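You operate a simulated robot arm through the tools that you are given. There is no shell and no other tool. Be economical: measure what you need, move in short steps, check, and stop when the job is done.

The job below is to be done with a simulated robot arm. You get a single attempt, and the scene is never put back.

TASK
Glue the print to its mount and weigh it down with the black weight.
Fine: white paintbrush, back on its tile after; lid on the glue jar; leave the other weight. Set down upright: white paintbrush, what you pick out. A coat counts when it lies all over at full strength: go over it till it gets no stronger.
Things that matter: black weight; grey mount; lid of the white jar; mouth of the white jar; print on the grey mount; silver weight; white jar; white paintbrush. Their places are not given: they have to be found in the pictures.

The check looks at the end state, three seconds after you hand in, the way a careful person would. Anything else that was tipped, shoved, dropped, spilled or broken makes it a failure. A push-on lid holds only when it is set on centred and level and pressed home; a screw cap is set on level and turned clockwise until tight.

THE ROBOT
A 6-joint arm with a two-finger gripper, fixed in place. Base frame: the origin is at the foot of the arm, x ahead of it, y to its left, z up; the work surface is at about z = 80. Units: cm, degrees, N and s.
Its first joint turns from -166.0 to 166.0 degrees. Payload 3.43 kg.
The TCP is the grasp point between the finger pads, 2 cm short of the fingertips. In the tool frame z runs along the fingers and y along their closing line. The gripper opens to 19 cm. The gripper's body begins 24.8 cm behind the TCP.
Orientation is that of the tool frame in the base frame, as [roll, pitch, yaw] about the fixed x, y, z axes, in that order (R = Rz(yaw) Ry(pitch) Rx(roll)). With the fingers straight down and closing along the base's y, the tool's x points along the base's -x, its y along +y and its z along -z.

THE INTERFACE
- The arm moves only by the tool step_arm. Its arguments are lists of equal length, an entry for each row: "delta_rot": the turn, a rotation vector about the base's x, y, z in units of 45 degrees (1.0 is 45 degrees), a list of three; "xyz": the shift along the base's x, y, z in units of 250 mm (1.0 is 250 mm), a list of three; "grip": the opening, from 0 (shut) to 1 (fully open). In form: {"delta_rot": [[wx, wy, wz], ...], "xyz": [[x, y, z], ...], "grip": [grip, ...]}. A call has 1 to 12 rows; each row is the pose to reach, as a shift and turn from the pose commanded when the call began. A call with a number of a shift or a turn outside -1 to 1 is refused whole. A row lasts 0.2 s, in which the tool goes at most 5 cm and 8.6 degrees; a call with a longer step from one row to the next is refused whole, and so is a gripper value outside its range. Where a pose cannot be reached the arm comes as near as it can. A force on the tool above 90 N (or 10 N above the force at the start of the call, whichever is more), or a blocked arm, ends the call early, and 0.2 s more pass. Each finger travels about 4.5 cm/s and halts on what it meets, pressing with about 28 N; the grip force reading is that of the motor and also rises with nothing between the fingers. The clock runs only during rows and for 0.2 s after the last one: add rows that repeat a pose to give the fingers time. It gives the time, the measured TCP pose, the force on the tool (base axes), the opening and the grip force at its end, in the units of the frame above (readings bear some noise), with the torque about the TCP (base axes, N m) and any sound that the robot's microphone picked up.
- Cameras (640 x 400 px; columns grow to the right, rows downward): "scene" is fixed at [39.99, 50.08, 157.87]; the picture's right is [-0.80, -0.60, 0.00], its down [-0.45, 0.59, -0.67] and it looks along [0.41, -0.54, -0.74] (base axes); focal length 309 px, centre (320, 200). "wrist" rides on the gripper at [7, -0.8, -28.8] in the tool frame; the picture's right is [0.12, 0.99, 0.00], its down [-0.96, 0.12, -0.25] and it looks along [-0.25, 0.03, 0.97] (tool axes); focal length 261 px, centre (320, 200).
- camera(camera): a new picture of that camera. No time passes.
- raise_lower(by): slides the trunk up (or, below 0, down) by that many cm; the arm rides with it, the base frame stays. It gives what a move gives, with no picture.
- locate(camera, pixels): for up to 12 pixels [column, row] of the newest picture of that camera ("zoom" is the newest enlarged one), the place [x, y, z] in the base frame of the surface seen there, good to about 0.3 cm. No time passes.
- zoom(camera, box): a new picture of the part [left, top, right, bottom] of that camera's present view, enlarged. No time passes.
- sign_off(): hands the job in; it is judged then, once.

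Keep the steps short. Do not move on a guess: measure, check each grasp and each placing, and mend mistakes. In all there are 80 turns and 46 pictures (those below and enlarged ones count). Leave the gripper open and the arm clear of the work at the hand-in unless told otherwise, and finish with a single line.

The tools are called after "Emit:" as name(argument=value, ...) on one line, values as JSON. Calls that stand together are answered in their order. step_arm: Moves the arm, as the interface text tells. Its arguments: {"type":"object","properties":{"delta_rot":{"type":"array"},"xyz":{"type":"array"},"grip":{"type":"array"}},"required":["delta_rot","xyz","grip"]} The other tools are called the same way: raise_lower (by) slides the trunk up or down; camera (camera) takes a picture; locate (camera, pixels) gives the place of the surface under pixels of a picture; zoom (camera, box) takes an enlarged picture of a part of a camera's view; sign_off () hands the job in.

At the start:

```text
time: 0.0
eef_pos: [58.75, 4.26, 127.39]
tool_rot: [180.0, 0.0, -180.0]
wrist_force: [0.1, 0.0, 0.0]
wrist_torque: [0.0, -0.02, -0.02]
opening: 19.0
gripper_force: 0.1
trunk travel left (down, up): [-15.0, 9.0]
```

scene: 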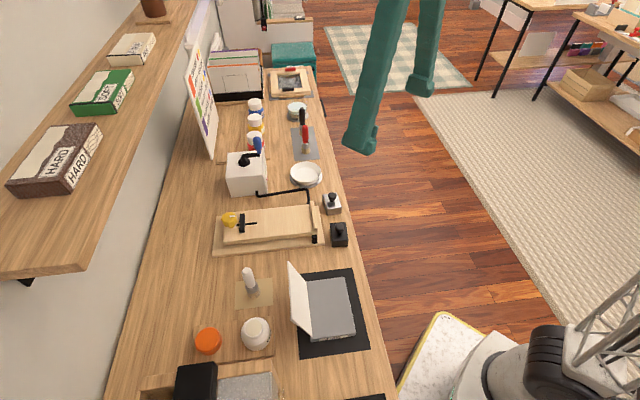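
wrist: 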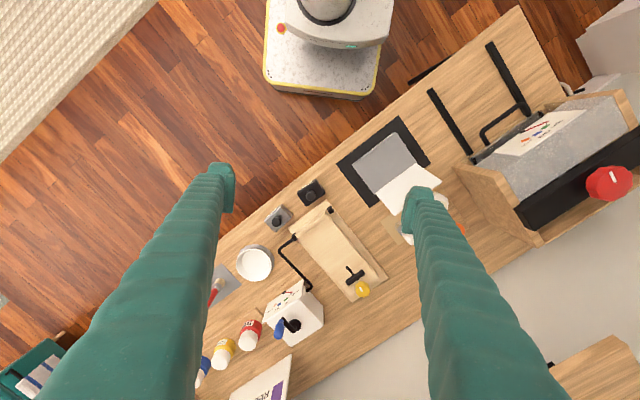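

I see the mount with a hinged print (about 320,305), two jars (208,340 and 256,333), a brush on a tile (250,285), and two weights (333,203 and 340,235). I'll enlarge those areas and measure.

Emit:
zoom(camera="scene", box=[180, 250, 390, 390])

Emit:
zoom(camera="scene", box=[210, 130, 370, 250])

Emit:
locate(camera="scene", pixels=[[208, 332], [208, 352], [256, 325], [254, 345], [246, 270], [253, 289], [340, 235], [333, 203], [306, 280], [347, 278], [354, 333], [315, 338]])

```text
2.86 times, centred on (285, 320) of scene
```

zoom: 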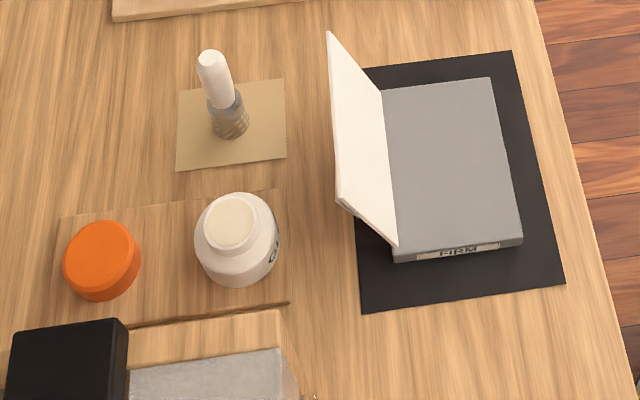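

```text
3.33 times, centred on (290, 190) of scene
```

zoom: 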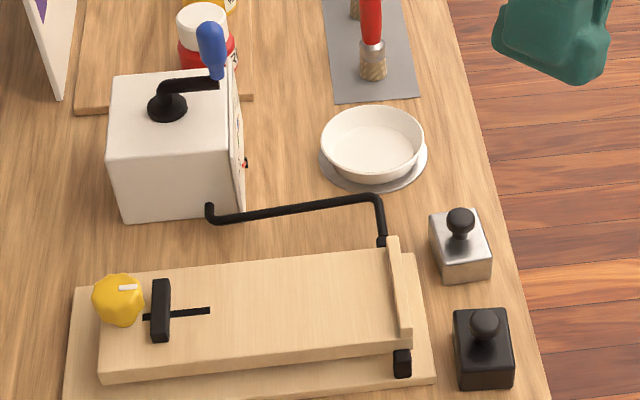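

```text
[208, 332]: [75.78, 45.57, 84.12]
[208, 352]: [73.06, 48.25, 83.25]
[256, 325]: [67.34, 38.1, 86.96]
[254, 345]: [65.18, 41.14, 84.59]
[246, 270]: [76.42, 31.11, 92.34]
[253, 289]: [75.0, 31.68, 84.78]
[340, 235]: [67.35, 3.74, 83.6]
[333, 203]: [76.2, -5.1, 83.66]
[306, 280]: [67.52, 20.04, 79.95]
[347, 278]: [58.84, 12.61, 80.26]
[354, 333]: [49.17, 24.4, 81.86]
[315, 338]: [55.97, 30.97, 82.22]
```

Next come closer looks at the mount, brush and jar, so I can measure them more exactly.

Emit:
zoom(camera="scene", box=[280, 255, 380, 365])

Emit:
locate(camera="scene", pixels=[[315, 282], [350, 277], [360, 333], [320, 337], [291, 265], [300, 322], [312, 334], [335, 305], [299, 300], [245, 280], [272, 278], [272, 304]])

Emit:
zoom(camera="scene", box=[190, 255, 290, 365])

```text
3.64 times, centred on (330, 310) of scene
```

zoom: 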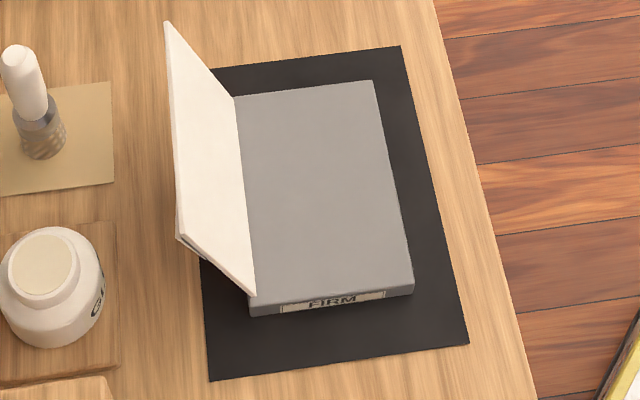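

```text
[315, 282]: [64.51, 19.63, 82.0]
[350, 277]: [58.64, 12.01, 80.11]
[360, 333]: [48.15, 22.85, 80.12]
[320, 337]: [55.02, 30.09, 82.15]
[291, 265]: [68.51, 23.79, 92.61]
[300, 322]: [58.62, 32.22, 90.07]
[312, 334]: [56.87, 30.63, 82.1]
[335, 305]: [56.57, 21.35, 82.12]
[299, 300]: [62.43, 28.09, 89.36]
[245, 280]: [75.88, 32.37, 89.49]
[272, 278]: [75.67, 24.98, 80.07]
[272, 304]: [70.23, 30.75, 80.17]
```

```text
3.64 times, centred on (240, 310) of scene
```

zoom: 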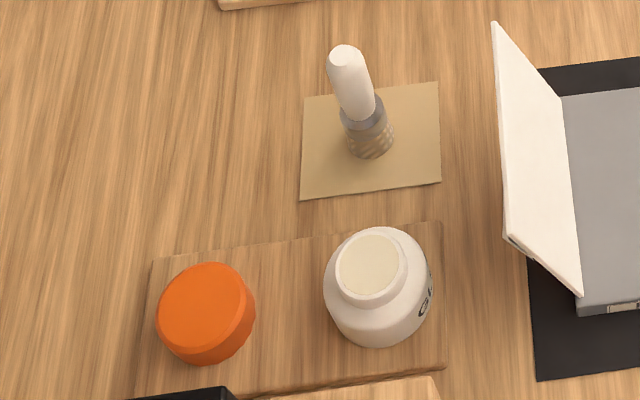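

I'll measure the brush, the jar mouth, the lid and the tray on the newest enlargement.

Emit:
locate(camera="zoom", pixels=[[347, 55], [360, 100], [366, 112], [370, 145], [369, 265], [343, 265], [400, 265], [369, 237], [369, 298], [207, 300], [162, 305], [248, 295]])

Emit:
locate(camera="zoom", pixels=[[205, 268], [200, 335], [376, 310], [378, 340], [305, 98], [436, 86], [440, 180], [304, 196], [205, 350], [150, 262], [440, 225], [440, 365]])

```text
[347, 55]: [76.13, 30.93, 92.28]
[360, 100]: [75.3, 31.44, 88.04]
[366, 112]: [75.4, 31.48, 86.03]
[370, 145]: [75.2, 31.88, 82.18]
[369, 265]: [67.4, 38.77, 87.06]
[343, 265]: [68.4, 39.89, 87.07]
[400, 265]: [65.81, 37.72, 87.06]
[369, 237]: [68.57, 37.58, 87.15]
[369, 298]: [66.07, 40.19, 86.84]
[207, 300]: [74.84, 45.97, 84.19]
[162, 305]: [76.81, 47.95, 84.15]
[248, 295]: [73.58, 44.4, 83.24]
```

```text
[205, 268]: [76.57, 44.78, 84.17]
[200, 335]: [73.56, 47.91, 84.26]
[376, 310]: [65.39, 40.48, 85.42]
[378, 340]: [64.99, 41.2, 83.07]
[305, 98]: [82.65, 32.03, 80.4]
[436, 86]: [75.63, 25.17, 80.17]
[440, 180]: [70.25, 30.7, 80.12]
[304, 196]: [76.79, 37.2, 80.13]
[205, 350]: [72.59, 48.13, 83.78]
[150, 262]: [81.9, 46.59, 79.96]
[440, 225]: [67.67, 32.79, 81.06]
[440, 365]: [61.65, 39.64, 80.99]
```

Now the exact corners of the mount's top and of the flap, using the scene picture.

Emit:
locate(camera="scene", pixels=[[307.8, 282.5], [343.8, 278.3], [354.4, 332.2], [312.5, 336.5], [309.5, 310], [308, 300], [311, 325], [293, 270], [298, 318], [290.5, 290], [276.5, 262.8], [292, 312]])

Emit:
step_arm(delta_rot=[[0, 0, 0.19], [0, 0, 0.38], [0, 0, 0.57], [0, 0, 0.76], [0, 0, 0.95], [0, 0, 0.95]], xyz=[[0.1, 0.15, 0], [0.15, 0.3, 0], [0.2, 0.45, 0], [0.25, 0.6, 0], [0.3, 0.7, 0], [0.3, 0.75, 0]], grip=[0.8, 0.7, 0.6, 0.5, 0.4, 0.4])

Emit:
camera(camera="wrist")

```text
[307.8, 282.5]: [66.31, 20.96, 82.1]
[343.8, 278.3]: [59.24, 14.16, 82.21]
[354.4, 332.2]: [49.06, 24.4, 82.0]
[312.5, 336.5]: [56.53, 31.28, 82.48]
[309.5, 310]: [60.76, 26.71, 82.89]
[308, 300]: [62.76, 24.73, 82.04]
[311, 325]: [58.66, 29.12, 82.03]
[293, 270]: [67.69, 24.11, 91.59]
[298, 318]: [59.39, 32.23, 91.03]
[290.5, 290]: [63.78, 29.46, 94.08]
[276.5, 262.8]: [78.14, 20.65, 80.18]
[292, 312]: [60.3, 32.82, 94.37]
```

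```text
time: 1.4
eef_pos: [66.11, 22.99, 127.46]
tool_rot: [-179.9, 0.0, -137.1]
wrist_force: [0.1, -0.3, 0.1]
wrist_torque: [0.02, 0.08, 0.0]
opening: 7.6
gripper_force: 0.1
trunk travel left (down, up): [-15.0, 9.0]
```

```text
39 pictures are left
```

wrist: 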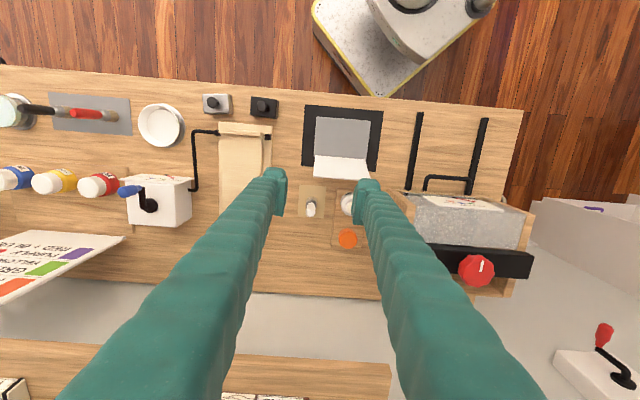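

The mount is about 10 x 14.4 cm, turned 45°, with its top at z 82.1. The brush axis is near (76.2, 31.2). I'll move above the brush with the fingers closing parallel to the hinge, then look.

Emit:
step_arm(delta_rot=[[0, 0, 0.047], [0, 0, 0.047], [0, 0, 0.047], [0, 0, 0.047], [0, 0, 0.047], [0, 0, 0.047]], xyz=[[0.14, 0.11, 0], [0.27, 0.22, 0], [0.4, 0.328, 0], [0.4, 0.328, -0.19], [0.4, 0.328, -0.38], [0.4, 0.328, -0.5]], grip=[0.4, 0.4, 0.4, 0.4, 0.4, 0.4])

Emit:
camera(camera="wrist")

Emit:
camera(camera="scene")

```text
time: 2.8
eef_pos: [76.21, 31.08, 114.99]
tool_rot: [-180.0, 0.0, -135.0]
wrist_force: [1.1, 0.1, -0.7]
wrist_torque: [-0.01, -0.03, 0.01]
opening: 7.59
gripper_force: 0.0
out of reach, approached as far as the arm can: row 3
trunk travel left (down, up): [-15.0, 9.0]
```

```text
38 pictures are left
```

wrist: 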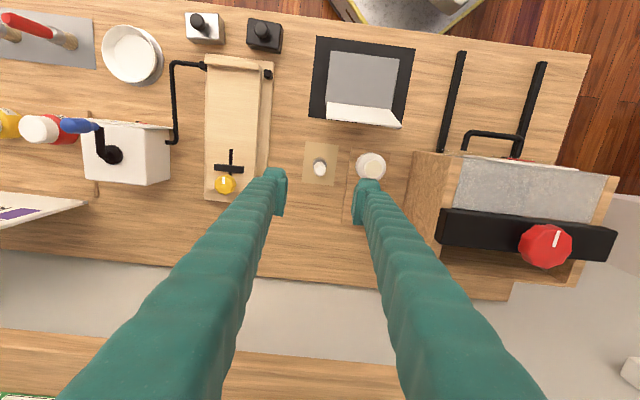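

```text
37 pictures are left
```

scene: 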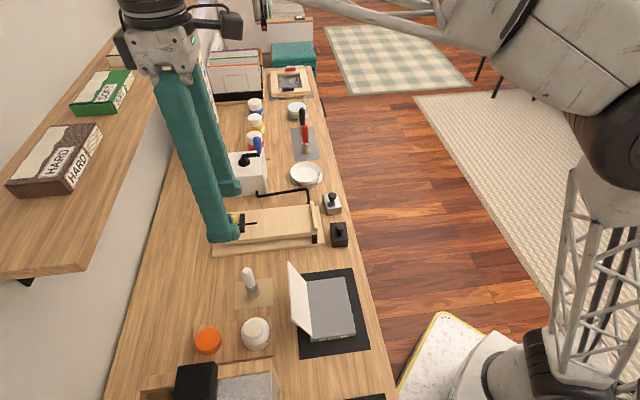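

The shelf is near the hand, so I'll check its height and edge, and re-measure the brush from the wrist view at (320,167).

Emit:
locate(camera="scene", pixels=[[80, 262], [140, 130], [60, 155], [180, 30]])

Emit:
locate(camera="wrist", pixels=[[320, 168], [320, 165], [372, 162], [358, 162], [386, 162], [305, 143], [337, 185], [392, 78], [346, 210]])

Emit:
zoom(camera="wrist", box=[280, 120, 420, 230])

```text
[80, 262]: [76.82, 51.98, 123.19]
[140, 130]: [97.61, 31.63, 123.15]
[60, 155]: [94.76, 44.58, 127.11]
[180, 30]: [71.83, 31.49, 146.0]
```

```text
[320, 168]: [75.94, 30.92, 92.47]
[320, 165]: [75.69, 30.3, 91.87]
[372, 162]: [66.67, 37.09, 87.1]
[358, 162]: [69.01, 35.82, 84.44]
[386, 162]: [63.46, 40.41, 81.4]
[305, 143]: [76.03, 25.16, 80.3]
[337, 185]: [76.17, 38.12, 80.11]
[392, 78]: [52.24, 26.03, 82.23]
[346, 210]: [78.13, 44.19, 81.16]
```

```text
3.64 times, centred on (350, 175) of wrist
```

zoom: 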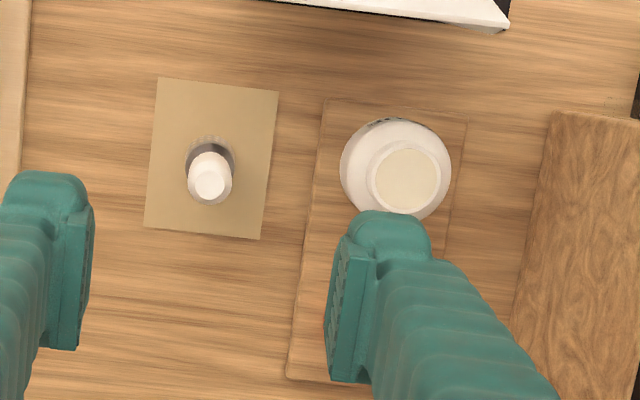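

The shelf is clear if the closing line stays parallel to it. The brush top is at (75.9, 30.9, 92.5). I'll go straight down to TCP z 90 around the handle, then check.

Emit:
step_arm(delta_rot=[[0, 0, 0], [0, 0, 0], [0, 0, 0], [0, 0, 0], [0, 0, 0], [0, 0, 0], [0, 0, 0]], xyz=[[0, 0, -0.19], [0, 0, -0.38], [0, 0, -0.57], [0, 0, -0.76], [0, 0, -0.9], [0, 0, -1.0], [0, 0, -1.0]], grip=[0.3, 0.3, 0.3, 0.3, 0.3, 0.3, 0.3])

Emit:
zoom(camera="wrist", box=[220, 80, 420, 220])

```text
time: 4.4
eef_pos: [76.07, 31.05, 90.06]
tool_rot: [179.9, -0.1, -135.1]
wrist_force: [-0.5, 0.2, -0.3]
wrist_torque: [0.02, -0.01, -0.02]
opening: 5.69
gripper_force: 0.1
trunk travel left (down, up): [-15.0, 9.0]
```

```text
2.86 times, centred on (320, 150) of wrist
```

zoom: 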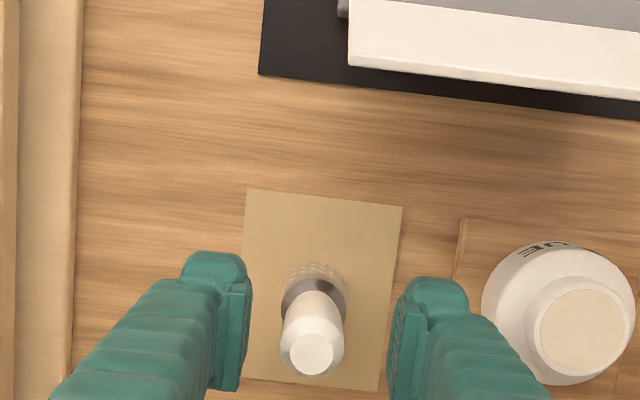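

The handle is between the fingers, nearly centred. I'll close on it.

Emit:
step_arm(delta_rot=[[0, 0, 0], [0, 0, 0], [0, 0, 0], [0, 0, 0], [0, 0, 0]], xyz=[[0, 0, 0], [0, 0, 0], [0, 0, 0], [0, 0, 0], [0, 0, 0]], grip=[0.18, 0.12, 0.05, 0.0, 0.0])

Emit:
zoom(camera="wrist", box=[220, 80, 420, 220])

```text
time: 5.6
eef_pos: [76.0, 31.21, 89.85]
tool_rot: [180.0, 0.1, -135.1]
wrist_force: [-0.7, 0.0, -0.1]
wrist_torque: [0.04, 0.0, -0.02]
opening: 2.36
gripper_force: 28.0
trunk travel left (down, up): [-15.0, 9.0]
```

```text
2.86 times, centred on (320, 150) of wrist
```

zoom: 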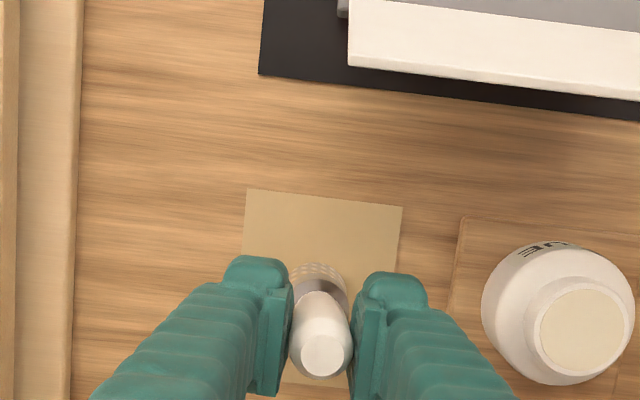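

Gripped (2.36 cm, 28 N). I'll measure the mouth in this picture (centre 588,333; rim edges) and lift the brush straight up.

Emit:
locate(camera="zoom", pixels=[[588, 333], [532, 333], [632, 333], [585, 285], [588, 378], [545, 333], [320, 356], [320, 300]])

Emit:
step_arm(delta_rot=[[0, 0, 0], [0, 0, 0], [0, 0, 0], [0, 0, 0], [0, 0, 0]], xyz=[[0, 0, 0.05], [0, 0, 0.2], [0, 0, 0.39], [0, 0, 0.56], [0, 0, 0.56]], grip=[0, 0, 0, 0, 0])

Emit:
zoom(camera="scene", box=[180, 200, 360, 360])

```text
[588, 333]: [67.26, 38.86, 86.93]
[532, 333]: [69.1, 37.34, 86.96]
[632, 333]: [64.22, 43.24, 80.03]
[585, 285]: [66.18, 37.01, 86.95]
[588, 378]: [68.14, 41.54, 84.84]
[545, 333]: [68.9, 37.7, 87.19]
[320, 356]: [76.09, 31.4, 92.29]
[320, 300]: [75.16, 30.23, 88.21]
```

```text
time: 6.8
eef_pos: [76.18, 30.94, 103.94]
tool_rot: [180.0, 0.1, -135.2]
wrist_force: [-0.3, 0.2, -0.9]
wrist_torque: [0.02, -0.02, -0.03]
opening: 2.35
gripper_force: 28.7
trunk travel left (down, up): [-15.0, 9.0]
```

```text
2.50 times, centred on (270, 280) of scene
```

zoom: 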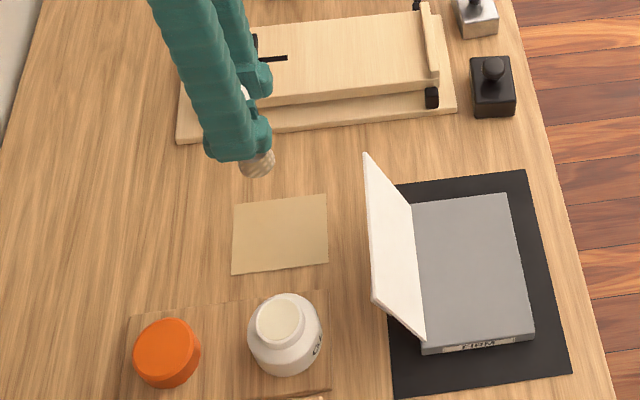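

The brush hangs straight and clear. The mouth is at (67.26, 38.86, 87). I'll move over it with the bristle tip at about 89.5 and check alignment.

Emit:
step_arm(delta_rot=[[0, 0, 0], [0, 0, 0], [0, 0, 0], [0, 0, 0], [0, 0, 0], [0, 0, 0]], xyz=[[-0.12, 0.1, 0], [-0.24, 0.21, 0], [-0.35, 0.313, 0], [-0.35, 0.313, -0.1], [-0.35, 0.313, -0.2], [-0.35, 0.313, -0.2]], grip=[0, 0, 0, 0, 0, 0])

Emit:
zoom(camera="scene", box=[190, 255, 320, 365])

Emit:
zoom(camera="wrist", box=[250, 80, 390, 190])

```text
time: 8.2
eef_pos: [67.52, 39.09, 98.88]
tool_rot: [180.0, 0.0, -135.2]
wrist_force: [0.3, 0.5, -0.9]
wrist_torque: [-0.01, -0.02, -0.01]
opening: 2.33
gripper_force: 28.0
trunk travel left (down, up): [-15.0, 9.0]
```

```text
3.64 times, centred on (255, 310) of scene
```

zoom: 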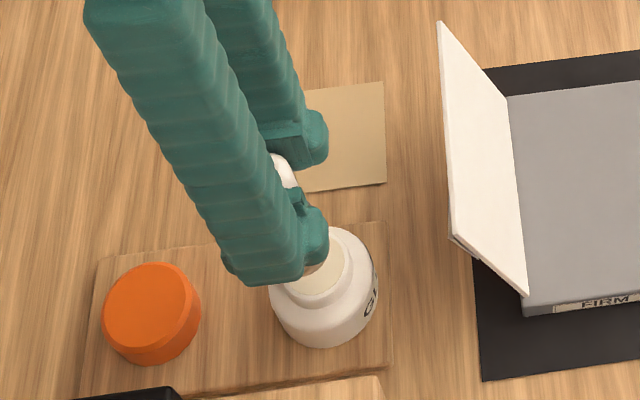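

```text
3.64 times, centred on (320, 135) of wrist
```

zoom: 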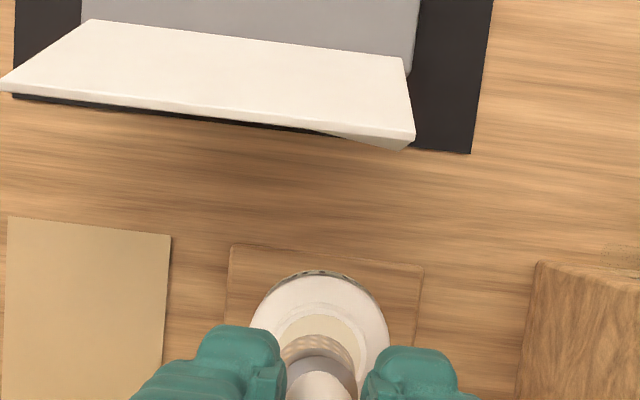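

The alignment looks right in both views. I'll lower slowly so the bristles go a little below the rim, watching the force.

Emit:
step_arm(delta_rot=[[0, 0, 0], [0, 0, 0], [0, 0, 0], [0, 0, 0], [0, 0, 0], [0, 0, 0], [0, 0, 0]], xyz=[[-0.006, -0.006, -0.02], [-0.006, -0.006, -0.045], [-0.006, -0.006, -0.065], [-0.006, -0.006, -0.085], [-0.006, -0.006, -0.105], [-0.006, -0.006, -0.125], [-0.006, -0.006, -0.125]], grip=[0, 0, 0, 0, 0, 0, 0])

Emit:
zoom(camera="wrist", box=[250, 80, 390, 190])

```text
time: 9.8
eef_pos: [67.28, 38.71, 95.85]
tool_rot: [-180.0, 0.1, -135.1]
wrist_force: [4.1, -2.3, 25.3]
wrist_torque: [0.02, -0.11, -0.02]
opening: 2.36
gripper_force: 27.9
trunk travel left (down, up): [-15.0, 9.0]
```

```text
3.64 times, centred on (320, 135) of wrist
```

zoom: 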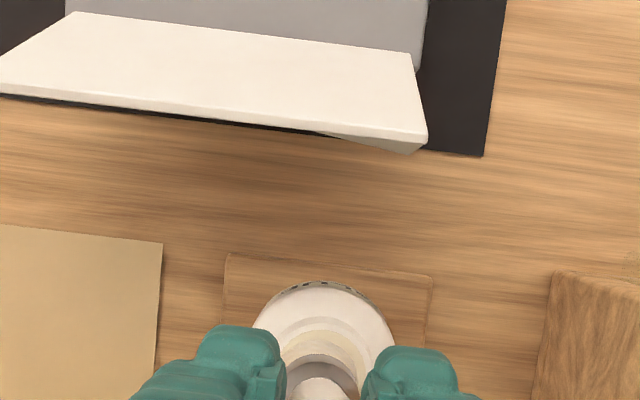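

There is a 25 N upward force, so the glue surface sits at about rim height. I'll lift and see whether the bristles are loaded and whether the brush slipped in the grip.

Emit:
step_arm(delta_rot=[[0, 0, 0], [0, 0, 0], [0, 0, 0], [0, 0, 0]], xyz=[[0, 0, 0.03], [0, 0, 0.13], [0, 0, 0.28], [0, 0, 0.28]], grip=[0, 0, 0, 0])

Emit:
zoom(camera="scene", box=[200, 230, 330, 350])

Emit:
zoom(camera="wrist", box=[270, 100, 370, 180])

```text
time: 10.8
eef_pos: [67.33, 38.89, 102.65]
tool_rot: [180.0, 0.1, -135.1]
wrist_force: [0.4, -0.1, -1.7]
wrist_torque: [-0.04, 0.02, 0.02]
opening: 2.36
gripper_force: 28.2
trunk travel left (down, up): [-15.0, 9.0]
```

```text
3.33 times, centred on (265, 290) of scene
```

zoom: 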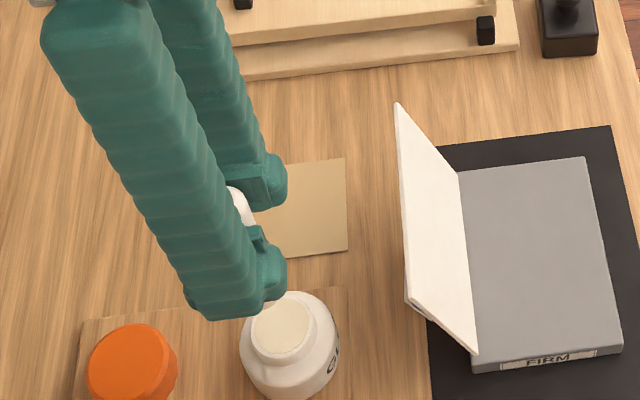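

```text
5.00 times, centred on (320, 140) of wrist
```

zoom: 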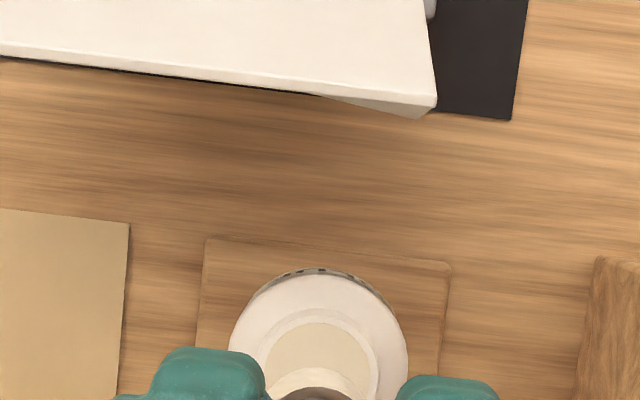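

The bristles at (310,380) now look cream, so the brush is loaded. I'll measure the bristle height for slip.

Emit:
locate(camera="zoom", pixels=[[300, 372], [310, 380], [318, 395], [318, 345], [290, 385]])

```text
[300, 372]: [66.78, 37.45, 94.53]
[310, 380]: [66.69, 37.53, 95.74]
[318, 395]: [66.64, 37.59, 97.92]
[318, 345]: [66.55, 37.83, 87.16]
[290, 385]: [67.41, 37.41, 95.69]
```

The brush may have slid up slightly, so I'll find contact by force. Next I raise it well over the flap (top z ≈ 94.4), go to the mount's centre (57.7, 22.7) and lower to just above the surface.

Emit:
step_arm(delta_rot=[[0, 0, 0], [0, 0, 0], [0, 0, 0], [0, 0, 0], [0, 0, 0], [0, 0, 0], [0, 0, 0], [0, 0, 0], [0, 0, 0], [0, 0, 0]], xyz=[[0, 0, 0.18], [-0.1, -0.16, 0.2], [-0.2, -0.32, 0.2], [-0.3, -0.48, 0.2], [-0.384, -0.643, 0.2], [-0.384, -0.643, 0.1], [-0.384, -0.643, -0.08], [-0.384, -0.643, -0.25], [-0.384, -0.643, -0.38], [-0.384, -0.643, -0.38]], grip=[0, 0, 0, 0, 0, 0, 0, 0, 0, 0])

Emit:
zoom(camera="scene", box=[260, 240, 390, 360])

```text
time: 13.0
eef_pos: [57.89, 22.77, 93.3]
tool_rot: [-180.0, 0.0, -135.1]
wrist_force: [-0.1, 1.3, -0.9]
wrist_torque: [-0.01, -0.02, 0.0]
opening: 2.35
gripper_force: 28.3
trunk travel left (down, up): [-15.0, 9.0]
```

```text
3.33 times, centred on (325, 300) of scene
```

zoom: 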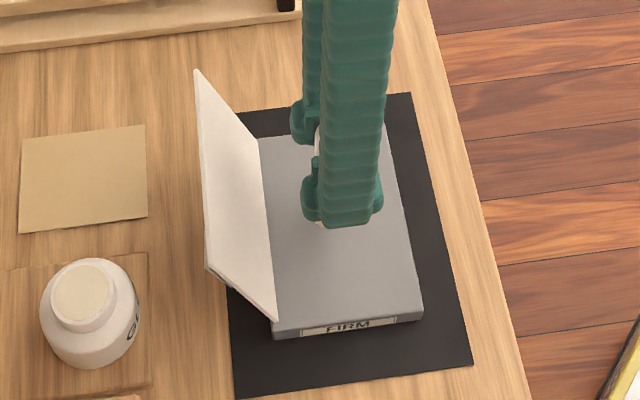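

Above the mount and clear. I'll lower in small steps to find contact.

Emit:
step_arm(delta_rot=[[0, 0, 0], [0, 0, 0], [0, 0, 0]], xyz=[[0, 0, -0.03], [0, 0, -0.056], [0, 0, -0.056]], grip=[0, 0, 0])

```text
time: 13.8
eef_pos: [57.81, 22.76, 91.79]
tool_rot: [-180.0, 0.0, -135.1]
wrist_force: [-0.4, -0.4, -1.2]
wrist_torque: [-0.01, -0.02, 0.0]
opening: 2.36
gripper_force: 27.7
trunk travel left (down, up): [-15.0, 9.0]
```

No contact yet at TCP 91.8. I'll go lower.

Emit:
step_arm(delta_rot=[[0, 0, 0], [0, 0, 0], [0, 0, 0]], xyz=[[0, 0, -0.012], [0, 0, -0.022], [0, 0, -0.022]], grip=[0, 0, 0])

```text
time: 14.6
eef_pos: [57.8, 22.68, 91.25]
tool_rot: [179.9, 0.0, -135.1]
wrist_force: [-0.3, 0.2, -0.9]
wrist_torque: [-0.01, 0.03, 0.01]
opening: 2.36
gripper_force: 28.3
trunk travel left (down, up): [-15.0, 9.0]
```

Emit:
step_arm(delta_rot=[[0, 0, 0], [0, 0, 0], [0, 0, 0]], xyz=[[0, 0, -0.012], [0, 0, -0.02], [0, 0, -0.02]], grip=[0, 0, 0])

Emit:
zoom(camera="wrist", box=[250, 60, 390, 190])

```text
time: 15.4
eef_pos: [57.83, 22.59, 90.91]
tool_rot: [179.9, 0.0, -135.1]
wrist_force: [1.6, -4.5, 25.1]
wrist_torque: [0.04, -0.2, -0.04]
opening: 2.36
gripper_force: 27.8
trunk travel left (down, up): [-15.0, 9.0]
```

```text
3.08 times, centred on (320, 125) of wrist
```

zoom: 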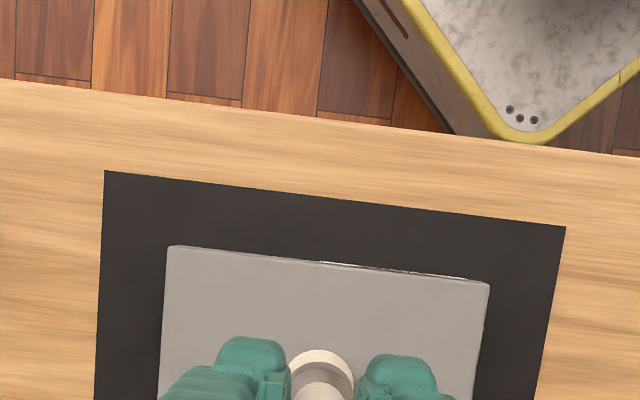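

Contact found (25 N, near the grip's slip limit) at TCP ≈ 90.9. I'll ease off a hair to get a lighter pressure.

Emit:
step_arm(delta_rot=[[0, 0, 0], [0, 0, 0]], xyz=[[0, 0, 0.004], [0, 0, 0.005]], grip=[0, 0])

```text
time: 16.0
eef_pos: [57.8, 22.67, 90.89]
tool_rot: [-179.9, 0.0, -135.1]
wrist_force: [3.8, -0.3, 13.1]
wrist_torque: [0.0, -0.25, 0.02]
opening: 2.35
gripper_force: 28.5
trunk travel left (down, up): [-15.0, 9.0]
```

13 N now. I'll ease a little more and make a test stroke along the middle lane toward the near end, then look.

Emit:
step_arm(delta_rot=[[0, 0, 0], [0, 0, 0], [0, 0, 0], [0, 0, 0], [0, 0, 0], [0, 0, 0]], xyz=[[0, 0, 0.002], [-0.045, 0.045, 0.002], [-0.09, 0.09, 0.002], [-0.135, 0.135, 0.002], [-0.178, 0.178, 0.002], [-0.178, 0.178, 0.002]], grip=[0, 0, 0, 0, 0, 0])

Emit:
zoom(camera="scene", box=[260, 240, 390, 360])

```text
time: 17.4
eef_pos: [53.28, 27.2, 90.85]
tool_rot: [180.0, 0.0, -135.0]
wrist_force: [0.7, -0.6, -0.2]
wrist_torque: [0.06, 0.04, -0.04]
opening: 2.37
gripper_force: 28.1
trunk travel left (down, up): [-15.0, 9.0]
```

```text
3.33 times, centred on (325, 300) of scene
```

zoom: 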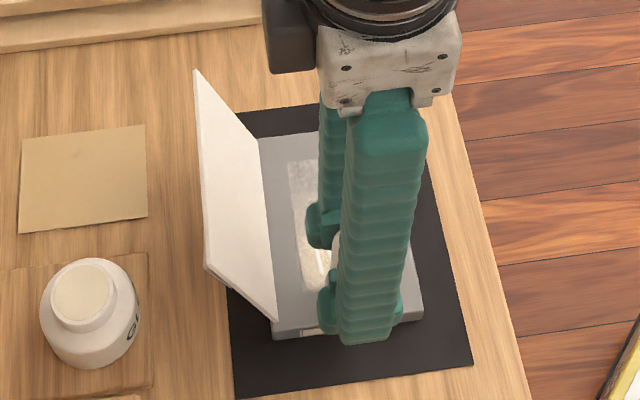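

A coat is appearing (pale band). The pressure was very light, so I'll press a touch more and sweep back over the middle lane, then the next lane toward the hinge.

Emit:
step_arm(delta_rot=[[0, 0, 0], [0, 0, 0], [0, 0, 0], [0, 0, 0], [0, 0, 0], [0, 0, 0], [0, 0, 0], [0, 0, 0], [0, 0, 0], [0, 0, 0], [0, 0, 0], [0, 0, 0]], xyz=[[0.06, -0.06, -0.003], [0.12, -0.12, -0.003], [0.18, -0.18, -0.003], [0.24, -0.24, -0.003], [0.3, -0.3, -0.003], [0.356, -0.356, -0.003], [0.41, -0.302, -0.003], [0.344, -0.236, -0.003], [0.274, -0.166, -0.003], [0.194, -0.086, -0.003], [0.124, -0.016, -0.003], [0.054, 0.054, -0.003]], grip=[0, 0, 0, 0, 0, 0, 0, 0, 0, 0, 0, 0])

```text
time: 20.0
eef_pos: [54.62, 28.65, 91.02]
tool_rot: [-180.0, -0.1, -135.1]
wrist_force: [-0.2, 0.5, -1.0]
wrist_torque: [0.06, 0.02, 0.02]
opening: 2.35
gripper_force: 28.0
trunk travel left (down, up): [-15.0, 9.0]
```

The force is about zero, so I'll lower slightly to feel contact again before continuing.

Emit:
step_arm(delta_rot=[[0, 0, 0], [0, 0, 0]], xyz=[[0, 0, -0.004], [0, 0, -0.004]], grip=[0, 0])

Emit:
zoom(camera="scene", box=[260, 240, 390, 360])

```text
time: 20.6
eef_pos: [54.66, 28.66, 90.9]
tool_rot: [-179.9, 0.1, -135.1]
wrist_force: [0.6, 0.4, -1.2]
wrist_torque: [-0.03, 0.0, -0.02]
opening: 2.35
gripper_force: 28.4
trunk travel left (down, up): [-15.0, 9.0]
```

```text
3.33 times, centred on (325, 300) of scene
```

zoom: 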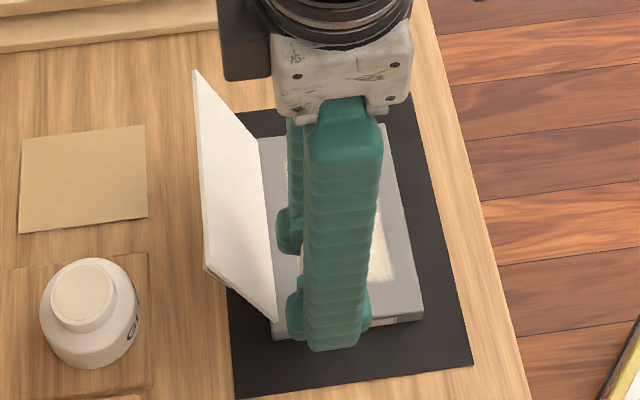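

Emit:
step_arm(delta_rot=[[0, 0, 0], [0, 0, 0]], xyz=[[0, 0, -0.004], [0, 0, -0.004]], grip=[0, 0])

```text
time: 21.2
eef_pos: [54.65, 28.63, 90.78]
tool_rot: [-179.9, 0.0, -135.1]
wrist_force: [-1.5, -0.1, 11.0]
wrist_torque: [-0.03, 0.2, -0.01]
opening: 2.34
gripper_force: 27.6
trunk travel left (down, up): [-15.0, 9.0]
```

Contact at 11 N. I'll sweep this lane back at this height, then the hinge-side lane.

Emit:
step_arm(delta_rot=[[0, 0, 0], [0, 0, 0], [0, 0, 0], [0, 0, 0], [0, 0, 0], [0, 0, 0], [0, 0, 0], [0, 0, 0], [0, 0, 0], [0, 0, 0], [0, 0, 0], [0, 0, 0]], xyz=[[0.06, -0.06, 0], [0.12, -0.12, 0], [0.18, -0.18, 0], [0.24, -0.24, 0], [0.3, -0.3, 0], [0.356, -0.356, 0], [0.41, -0.302, 0], [0.344, -0.236, 0], [0.274, -0.166, 0], [0.194, -0.086, 0], [0.124, -0.016, 0], [0.054, 0.054, 0]], grip=[0, 0, 0, 0, 0, 0, 0, 0, 0, 0, 0, 0])

Emit:
zoom(camera="scene", box=[260, 240, 390, 360])

```text
time: 23.8
eef_pos: [56.08, 29.83, 90.77]
tool_rot: [180.0, -0.1, -135.2]
wrist_force: [-2.2, -4.0, 2.5]
wrist_torque: [-0.22, 0.21, 0.01]
opening: 2.36
gripper_force: 28.1
trunk travel left (down, up): [-15.0, 9.0]
```

```text
3.33 times, centred on (325, 300) of scene
```

zoom: 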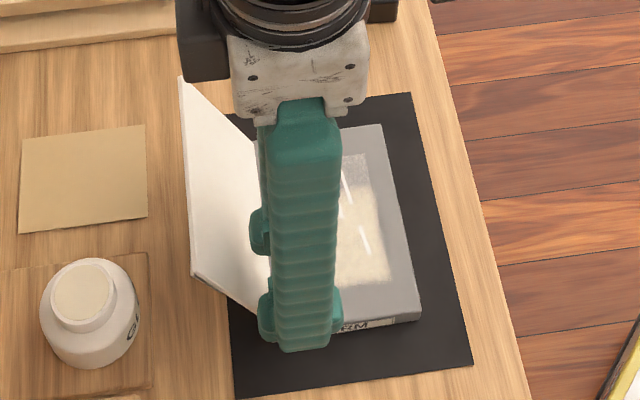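

The flap leaned back slightly under the brush but stays hinged. I'll sweep the hinge lane back with a hair less toward the flap, then lift off to look at the coverage.

Emit:
step_arm(delta_rot=[[0, 0, 0], [0, 0, 0], [0, 0, 0], [0, 0, 0], [0, 0, 0], [0, 0, 0], [0, 0, 0], [0, 0, 0], [0, 0, 0], [0, 0, 0], [0, 0, 0]], xyz=[[0.056, -0.064, 0], [0.116, -0.124, 0], [0.176, -0.184, 0], [0.236, -0.244, 0], [0.296, -0.304, 0], [0.352, -0.36, 0], [0.352, -0.36, 0.03], [0.352, -0.45, 0.2], [0.3, -0.6, 0.3], [0.3, -0.78, 0.3], [0.3, -0.96, 0.3]], grip=[0, 0, 0, 0, 0, 0, 0, 0, 0, 0, 0])

Emit:
zoom(camera="scene", box=[270, 250, 370, 350])

```text
time: 26.2
eef_pos: [63.34, 5.87, 97.98]
tool_rot: [180.0, -0.1, -135.1]
wrist_force: [-0.1, 1.0, -0.7]
wrist_torque: [-0.1, 0.01, 0.02]
opening: 2.34
gripper_force: 27.7
trunk travel left (down, up): [-15.0, 9.0]
```

```text
4.00 times, centred on (320, 300) of scene
```

zoom: 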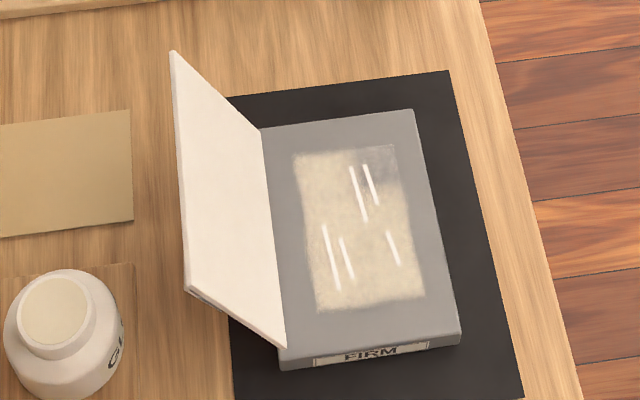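

The coat lies as a rectangle in the middle with weaker parts at the upper right. I'll measure its corners against the mount's.

Emit:
locate(camera="zoom", pixels=[[295, 153], [393, 147], [423, 298], [317, 310], [264, 131], [411, 112], [457, 335], [284, 352], [345, 150], [370, 185], [430, 220], [176, 55]])

Emit:
zoom(camera="scene", box=[300, 270, 360, 340])

```text
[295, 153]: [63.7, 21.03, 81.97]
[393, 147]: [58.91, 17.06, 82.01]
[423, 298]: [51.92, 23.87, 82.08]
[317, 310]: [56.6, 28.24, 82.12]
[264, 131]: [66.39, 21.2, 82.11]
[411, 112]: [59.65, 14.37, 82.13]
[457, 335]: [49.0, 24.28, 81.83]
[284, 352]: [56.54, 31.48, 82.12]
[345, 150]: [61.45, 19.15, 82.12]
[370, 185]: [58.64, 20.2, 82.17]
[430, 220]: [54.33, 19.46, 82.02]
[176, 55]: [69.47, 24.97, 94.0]
```

```text
5.71 times, centred on (330, 305) of scene
```

zoom: 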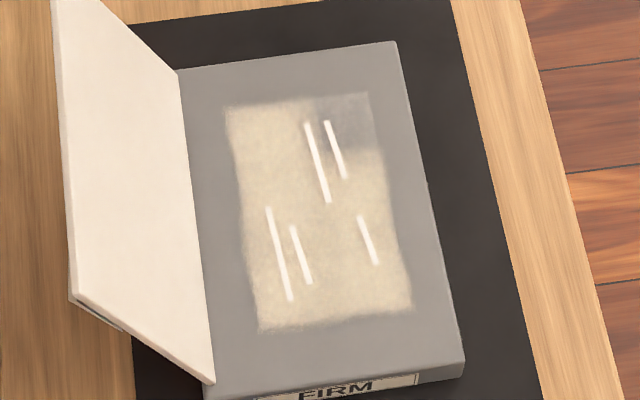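

The coat area is a centred rectangle (n 53.6–60, s −30 to −19.9), and it's weak in the outer, far corner. The mount hasn't moved. I'll go back down in the outer lane and go over it back and forth.

Emit:
step_arm(delta_rot=[[0, 0, 0], [0, 0, 0], [0, 0, 0], [0, 0, 0], [0, 0, 0], [0, 0, 0], [0, 0, 0], [0, 0, 0], [0, 0, 0], [0, 0, 0], [0, 0, 0], [0, 0, 0]], xyz=[[-0.05, 0.16, 0], [-0.11, 0.33, 0], [-0.162, 0.484, -0.05], [-0.162, 0.484, -0.2], [-0.162, 0.484, -0.28], [-0.162, 0.484, -0.3], [-0.223, 0.545, -0.3], [-0.285, 0.607, -0.3], [-0.347, 0.669, -0.3], [-0.408, 0.73, -0.3], [-0.32, 0.642, -0.3], [-0.24, 0.562, -0.3]], grip=[0, 0, 0, 0, 0, 0, 0, 0, 0, 0, 0, 0])

```text
time: 28.8
eef_pos: [57.49, 19.97, 90.72]
tool_rot: [179.9, 0.0, -135.1]
wrist_force: [0.5, -1.1, 0.0]
wrist_torque: [-0.04, 0.0, -0.01]
opening: 2.35
gripper_force: 28.3
trunk travel left (down, up): [-15.0, 9.0]
```

Light contact. I'll press slightly more and run all three lanes across the coat area.

Emit:
step_arm(delta_rot=[[0, 0, 0], [0, 0, 0], [0, 0, 0], [0, 0, 0], [0, 0, 0], [0, 0, 0], [0, 0, 0], [0, 0, 0], [0, 0, 0], [0, 0, 0], [0, 0, 0], [0, 0, 0]], xyz=[[0.078, -0.078, -0.003], [0, 0, -0.003], [-0.085, 0.085, -0.003], [-0.168, 0.168, -0.003], [-0.108, 0.228, -0.003], [-0.025, 0.145, -0.003], [0.06, 0.06, -0.003], [0.138, -0.018, -0.003], [0.198, 0.042, -0.003], [0.12, 0.12, -0.003], [0.035, 0.205, -0.003], [-0.048, 0.288, -0.003]], grip=[0, 0, 0, 0, 0, 0, 0, 0, 0, 0, 0, 0])

```text
time: 31.4
eef_pos: [56.45, 27.2, 90.65]
tool_rot: [180.0, 0.0, -135.1]
wrist_force: [0.7, 0.8, -0.5]
wrist_torque: [0.03, 0.05, -0.02]
opening: 2.34
gripper_force: 28.3
trunk travel left (down, up): [-15.0, 9.0]
```

Now the same lanes in reverse, then lift.

Emit:
step_arm(delta_rot=[[0, 0, 0], [0, 0, 0], [0, 0, 0], [0, 0, 0], [0, 0, 0], [0, 0, 0], [0, 0, 0], [0, 0, 0], [0, 0, 0], [0, 0, 0], [0, 0, 0], [0, 0, 0]], xyz=[[0.083, -0.083, -0.004], [0.168, -0.168, -0.004], [0.246, -0.246, -0.004], [0.186, -0.306, -0.004], [0.103, -0.223, -0.004], [0.02, -0.14, -0.004], [-0.06, -0.06, -0.004], [-0.12, -0.12, -0.004], [-0.037, -0.203, -0.004], [0.048, -0.288, -0.004], [0.126, -0.366, -0.004], [0.126, -0.366, 0.1]], grip=[0, 0, 0, 0, 0, 0, 0, 0, 0, 0, 0, 0])

Emit:
step_arm(delta_rot=[[0, 0, 0], [0, 0, 0], [0, 0, 0], [0, 0, 0]], xyz=[[0.03, -0.15, 0.1], [0.06, -0.3, 0.2], [0.1, -0.45, 0.2], [0.1, -0.45, 0.2]], grip=[0, 0, 0, 0])

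Emit:
zoom(camera="scene", box=[300, 270, 360, 340])

```text
time: 34.0
eef_pos: [59.52, 17.85, 93.23]
tool_rot: [180.0, -0.1, -135.1]
wrist_force: [1.3, 0.4, -0.7]
wrist_torque: [-0.05, 0.05, -0.01]
opening: 2.34
gripper_force: 27.6
trunk travel left (down, up): [-15.0, 9.0]
```

```text
time: 35.0
eef_pos: [62.01, 6.83, 98.36]
tool_rot: [-180.0, 0.0, -135.1]
wrist_force: [-0.1, 0.2, -1.1]
wrist_torque: [-0.01, 0.0, 0.01]
opening: 2.34
gripper_force: 28.0
trunk travel left (down, up): [-15.0, 9.0]
```

```text
5.71 times, centred on (330, 305) of scene
```

zoom: 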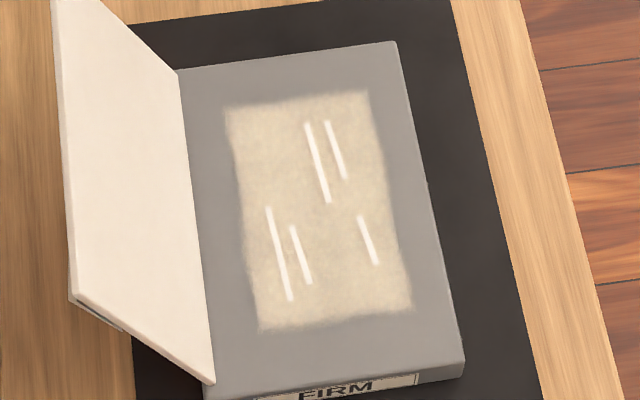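

The coat looks even now. To be sure it's at full strength, I'll reload and go over it once more, then compare. First back to the jar, high over the flap.

Emit:
step_arm(delta_rot=[[0, 0, 0], [0, 0, 0], [0, 0, 0], [0, 0, 0], [0, 0, 0], [0, 0, 0], [0, 0, 0]], xyz=[[0, 0, 0.18], [0, 0, 0.36], [0.04, 0.18, 0.36], [0.08, 0.36, 0.36], [0.13, 0.54, 0.36], [0.17, 0.72, 0.36], [0.21, 0.9, 0.36]], grip=[0, 0, 0, 0, 0, 0, 0])

Emit:
step_arm(delta_rot=[[0, 0, 0], [0, 0, 0], [0, 0, 0], [0, 0, 0], [0, 0, 0], [0, 0, 0], [0, 0, 0]], xyz=[[0, 0.19, 0], [0, 0.38, 0], [0, 0.38, -0.15], [0, 0.38, -0.3], [0, 0.38, -0.36], [0, 0.38, -0.36], [0, 0.38, -0.36]], grip=[0, 0, 0, 0, 0, 0, 0])

```text
time: 36.6
eef_pos: [67.0, 29.45, 107.15]
tool_rot: [180.0, -0.1, -135.1]
wrist_force: [0.0, -0.5, -0.1]
wrist_torque: [0.21, -0.14, -0.05]
opening: 2.34
gripper_force: 27.8
trunk travel left (down, up): [-15.0, 9.0]
```

```text
time: 38.2
eef_pos: [67.21, 38.55, 98.28]
tool_rot: [-179.9, 0.0, -135.1]
wrist_force: [-0.8, -1.4, -1.1]
wrist_torque: [-0.03, -0.01, 0.0]
opening: 2.34
gripper_force: 27.9
trunk travel left (down, up): [-15.0, 9.0]
```

Over the mouth. I'll lower gently to touch the glue.

Emit:
step_arm(delta_rot=[[0, 0, 0], [0, 0, 0], [0, 0, 0], [0, 0, 0], [0, 0, 0], [0, 0, 0]], xyz=[[0.002, 0.01, -0.03], [0.002, 0.01, -0.06], [0.002, 0.01, -0.09], [0.002, 0.01, -0.1], [0.002, 0.01, -0.107], [0.002, 0.01, -0.107]], grip=[0, 0, 0, 0, 0, 0])

```text
time: 39.6
eef_pos: [67.31, 39.02, 95.51]
tool_rot: [180.0, 0.0, -135.1]
wrist_force: [-0.1, 0.2, -1.2]
wrist_torque: [0.01, -0.02, -0.02]
opening: 2.32
gripper_force: 28.0
trunk travel left (down, up): [-15.0, 9.0]
```

Emit:
step_arm(delta_rot=[[0, 0, 0], [0, 0, 0], [0, 0, 0]], xyz=[[0, 0, -0.006], [0, 0, -0.012], [0, 0, -0.012]], grip=[0, 0, 0])

```text
time: 40.4
eef_pos: [67.25, 38.97, 95.23]
tool_rot: [180.0, 0.1, -135.0]
wrist_force: [1.9, 1.1, 21.4]
wrist_torque: [0.36, -0.31, 0.0]
opening: 2.33
gripper_force: 27.9
trunk travel left (down, up): [-15.0, 9.0]
```

Contact at 21 N, so it's dipped. I'll lift, cross above the flap, and stop just above the mount's outer lane.

Emit:
step_arm(delta_rot=[[0, 0, 0], [0, 0, 0], [0, 0, 0], [0, 0, 0], [0, 0, 0], [0, 0, 0], [0, 0, 0], [0, 0, 0], [0, 0, 0], [0, 0, 0], [0, 0, 0], [0, 0, 0]], xyz=[[0, 0, 0.15], [0, 0, 0.33], [0, 0, 0.48], [-0.07, -0.17, 0.48], [-0.14, -0.34, 0.48], [-0.2, -0.51, 0.48], [-0.26, -0.68, 0.48], [-0.315, -0.838, 0.48], [-0.315, -0.838, 0.3], [-0.315, -0.838, 0.12], [-0.315, -0.838, -0.06], [-0.315, -0.838, -0.17]], grip=[0, 0, 0, 0, 0, 0, 0, 0, 0, 0, 0, 0])

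Emit:
step_arm(delta_rot=[[0, 0, 0], [0, 0, 0]], xyz=[[0, 0, -0.006], [0, 0, -0.012]], grip=[0, 0])

```text
time: 43.0
eef_pos: [59.54, 18.09, 91.04]
tool_rot: [-180.0, 0.0, -135.2]
wrist_force: [-0.4, 0.3, 0.0]
wrist_torque: [0.04, -0.06, 0.01]
opening: 2.34
gripper_force: 28.0
trunk travel left (down, up): [-15.0, 9.0]
```

```text
time: 43.6
eef_pos: [59.48, 17.97, 90.78]
tool_rot: [180.0, 0.0, -135.1]
wrist_force: [0.2, 0.5, -1.0]
wrist_torque: [0.01, -0.01, 0.0]
opening: 2.36
gripper_force: 28.1
trunk travel left (down, up): [-15.0, 9.0]
```

Emit:
step_arm(delta_rot=[[0, 0, 0], [0, 0, 0]], xyz=[[0, 0, -0.005], [0, 0, -0.01]], grip=[0, 0])

```text
time: 44.2
eef_pos: [59.27, 18.01, 90.49]
tool_rot: [180.0, 0.1, -135.2]
wrist_force: [-0.5, -0.2, 6.7]
wrist_torque: [0.11, -0.02, 0.02]
opening: 2.33
gripper_force: 27.7
trunk travel left (down, up): [-15.0, 9.0]
```

7 N contact. I'll sweep the three lanes, then the reverse.

Emit:
step_arm(delta_rot=[[0, 0, 0], [0, 0, 0], [0, 0, 0], [0, 0, 0], [0, 0, 0], [0, 0, 0], [0, 0, 0], [0, 0, 0], [0, 0, 0], [0, 0, 0], [0, 0, 0]], xyz=[[-0.083, 0.083, -0.002], [-0.166, 0.166, -0.002], [-0.246, 0.246, -0.002], [-0.186, 0.306, -0.002], [-0.103, 0.223, -0.002], [-0.02, 0.14, -0.002], [0.06, 0.06, -0.002], [0.12, 0.12, -0.002], [0.037, 0.203, -0.002], [-0.046, 0.286, -0.002], [-0.126, 0.366, -0.002]], grip=[0, 0, 0, 0, 0, 0, 0, 0, 0, 0, 0])

Emit:
step_arm(delta_rot=[[0, 0, 0], [0, 0, 0], [0, 0, 0], [0, 0, 0], [0, 0, 0], [0, 0, 0], [0, 0, 0], [0, 0, 0], [0, 0, 0], [0, 0, 0], [0, 0, 0], [0, 0, 0]], xyz=[[0.083, -0.083, -0.003], [0.168, -0.168, -0.003], [0.246, -0.246, -0.003], [0.186, -0.306, -0.003], [0.103, -0.223, -0.003], [0.02, -0.14, -0.003], [-0.06, -0.06, -0.003], [-0.12, -0.12, -0.003], [-0.037, -0.203, -0.003], [0.048, -0.288, -0.003], [0.126, -0.366, -0.003], [0.126, -0.366, 0.1]], grip=[0, 0, 0, 0, 0, 0, 0, 0, 0, 0, 0, 0])

Emit:
step_arm(delta_rot=[[0, 0, 0], [0, 0, 0], [0, 0, 0], [0, 0, 0]], xyz=[[0.05, -0.14, 0.1], [0.1, -0.29, 0.2], [0.15, -0.4, 0.3], [0.15, -0.4, 0.45]], grip=[0, 0, 0, 0])

Emit:
zoom(camera="scene", box=[300, 270, 360, 340])

```text
time: 46.6
eef_pos: [56.22, 27.18, 90.3]
tool_rot: [180.0, 0.0, -135.1]
wrist_force: [0.2, 0.2, 0.2]
wrist_torque: [0.07, 0.06, -0.01]
opening: 2.36
gripper_force: 28.5
trunk travel left (down, up): [-15.0, 9.0]
```

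```text
time: 49.2
eef_pos: [59.46, 18.06, 92.69]
tool_rot: [179.9, -0.1, -135.1]
wrist_force: [-0.7, 0.1, -0.4]
wrist_torque: [-0.04, 0.03, 0.0]
opening: 2.36
gripper_force: 28.2
trunk travel left (down, up): [-15.0, 9.0]
```

```text
time: 50.2
eef_pos: [63.0, 8.17, 104.09]
tool_rot: [180.0, 0.0, -135.0]
wrist_force: [0.6, -0.2, -1.7]
wrist_torque: [-0.07, 0.06, -0.01]
opening: 2.34
gripper_force: 27.9
trunk travel left (down, up): [-15.0, 9.0]
```

```text
5.71 times, centred on (330, 305) of scene
```

zoom: 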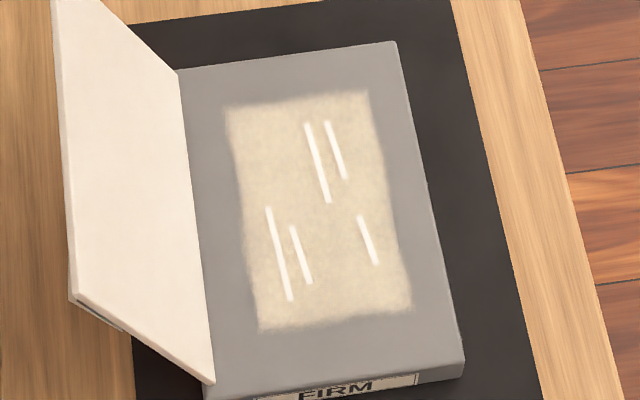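

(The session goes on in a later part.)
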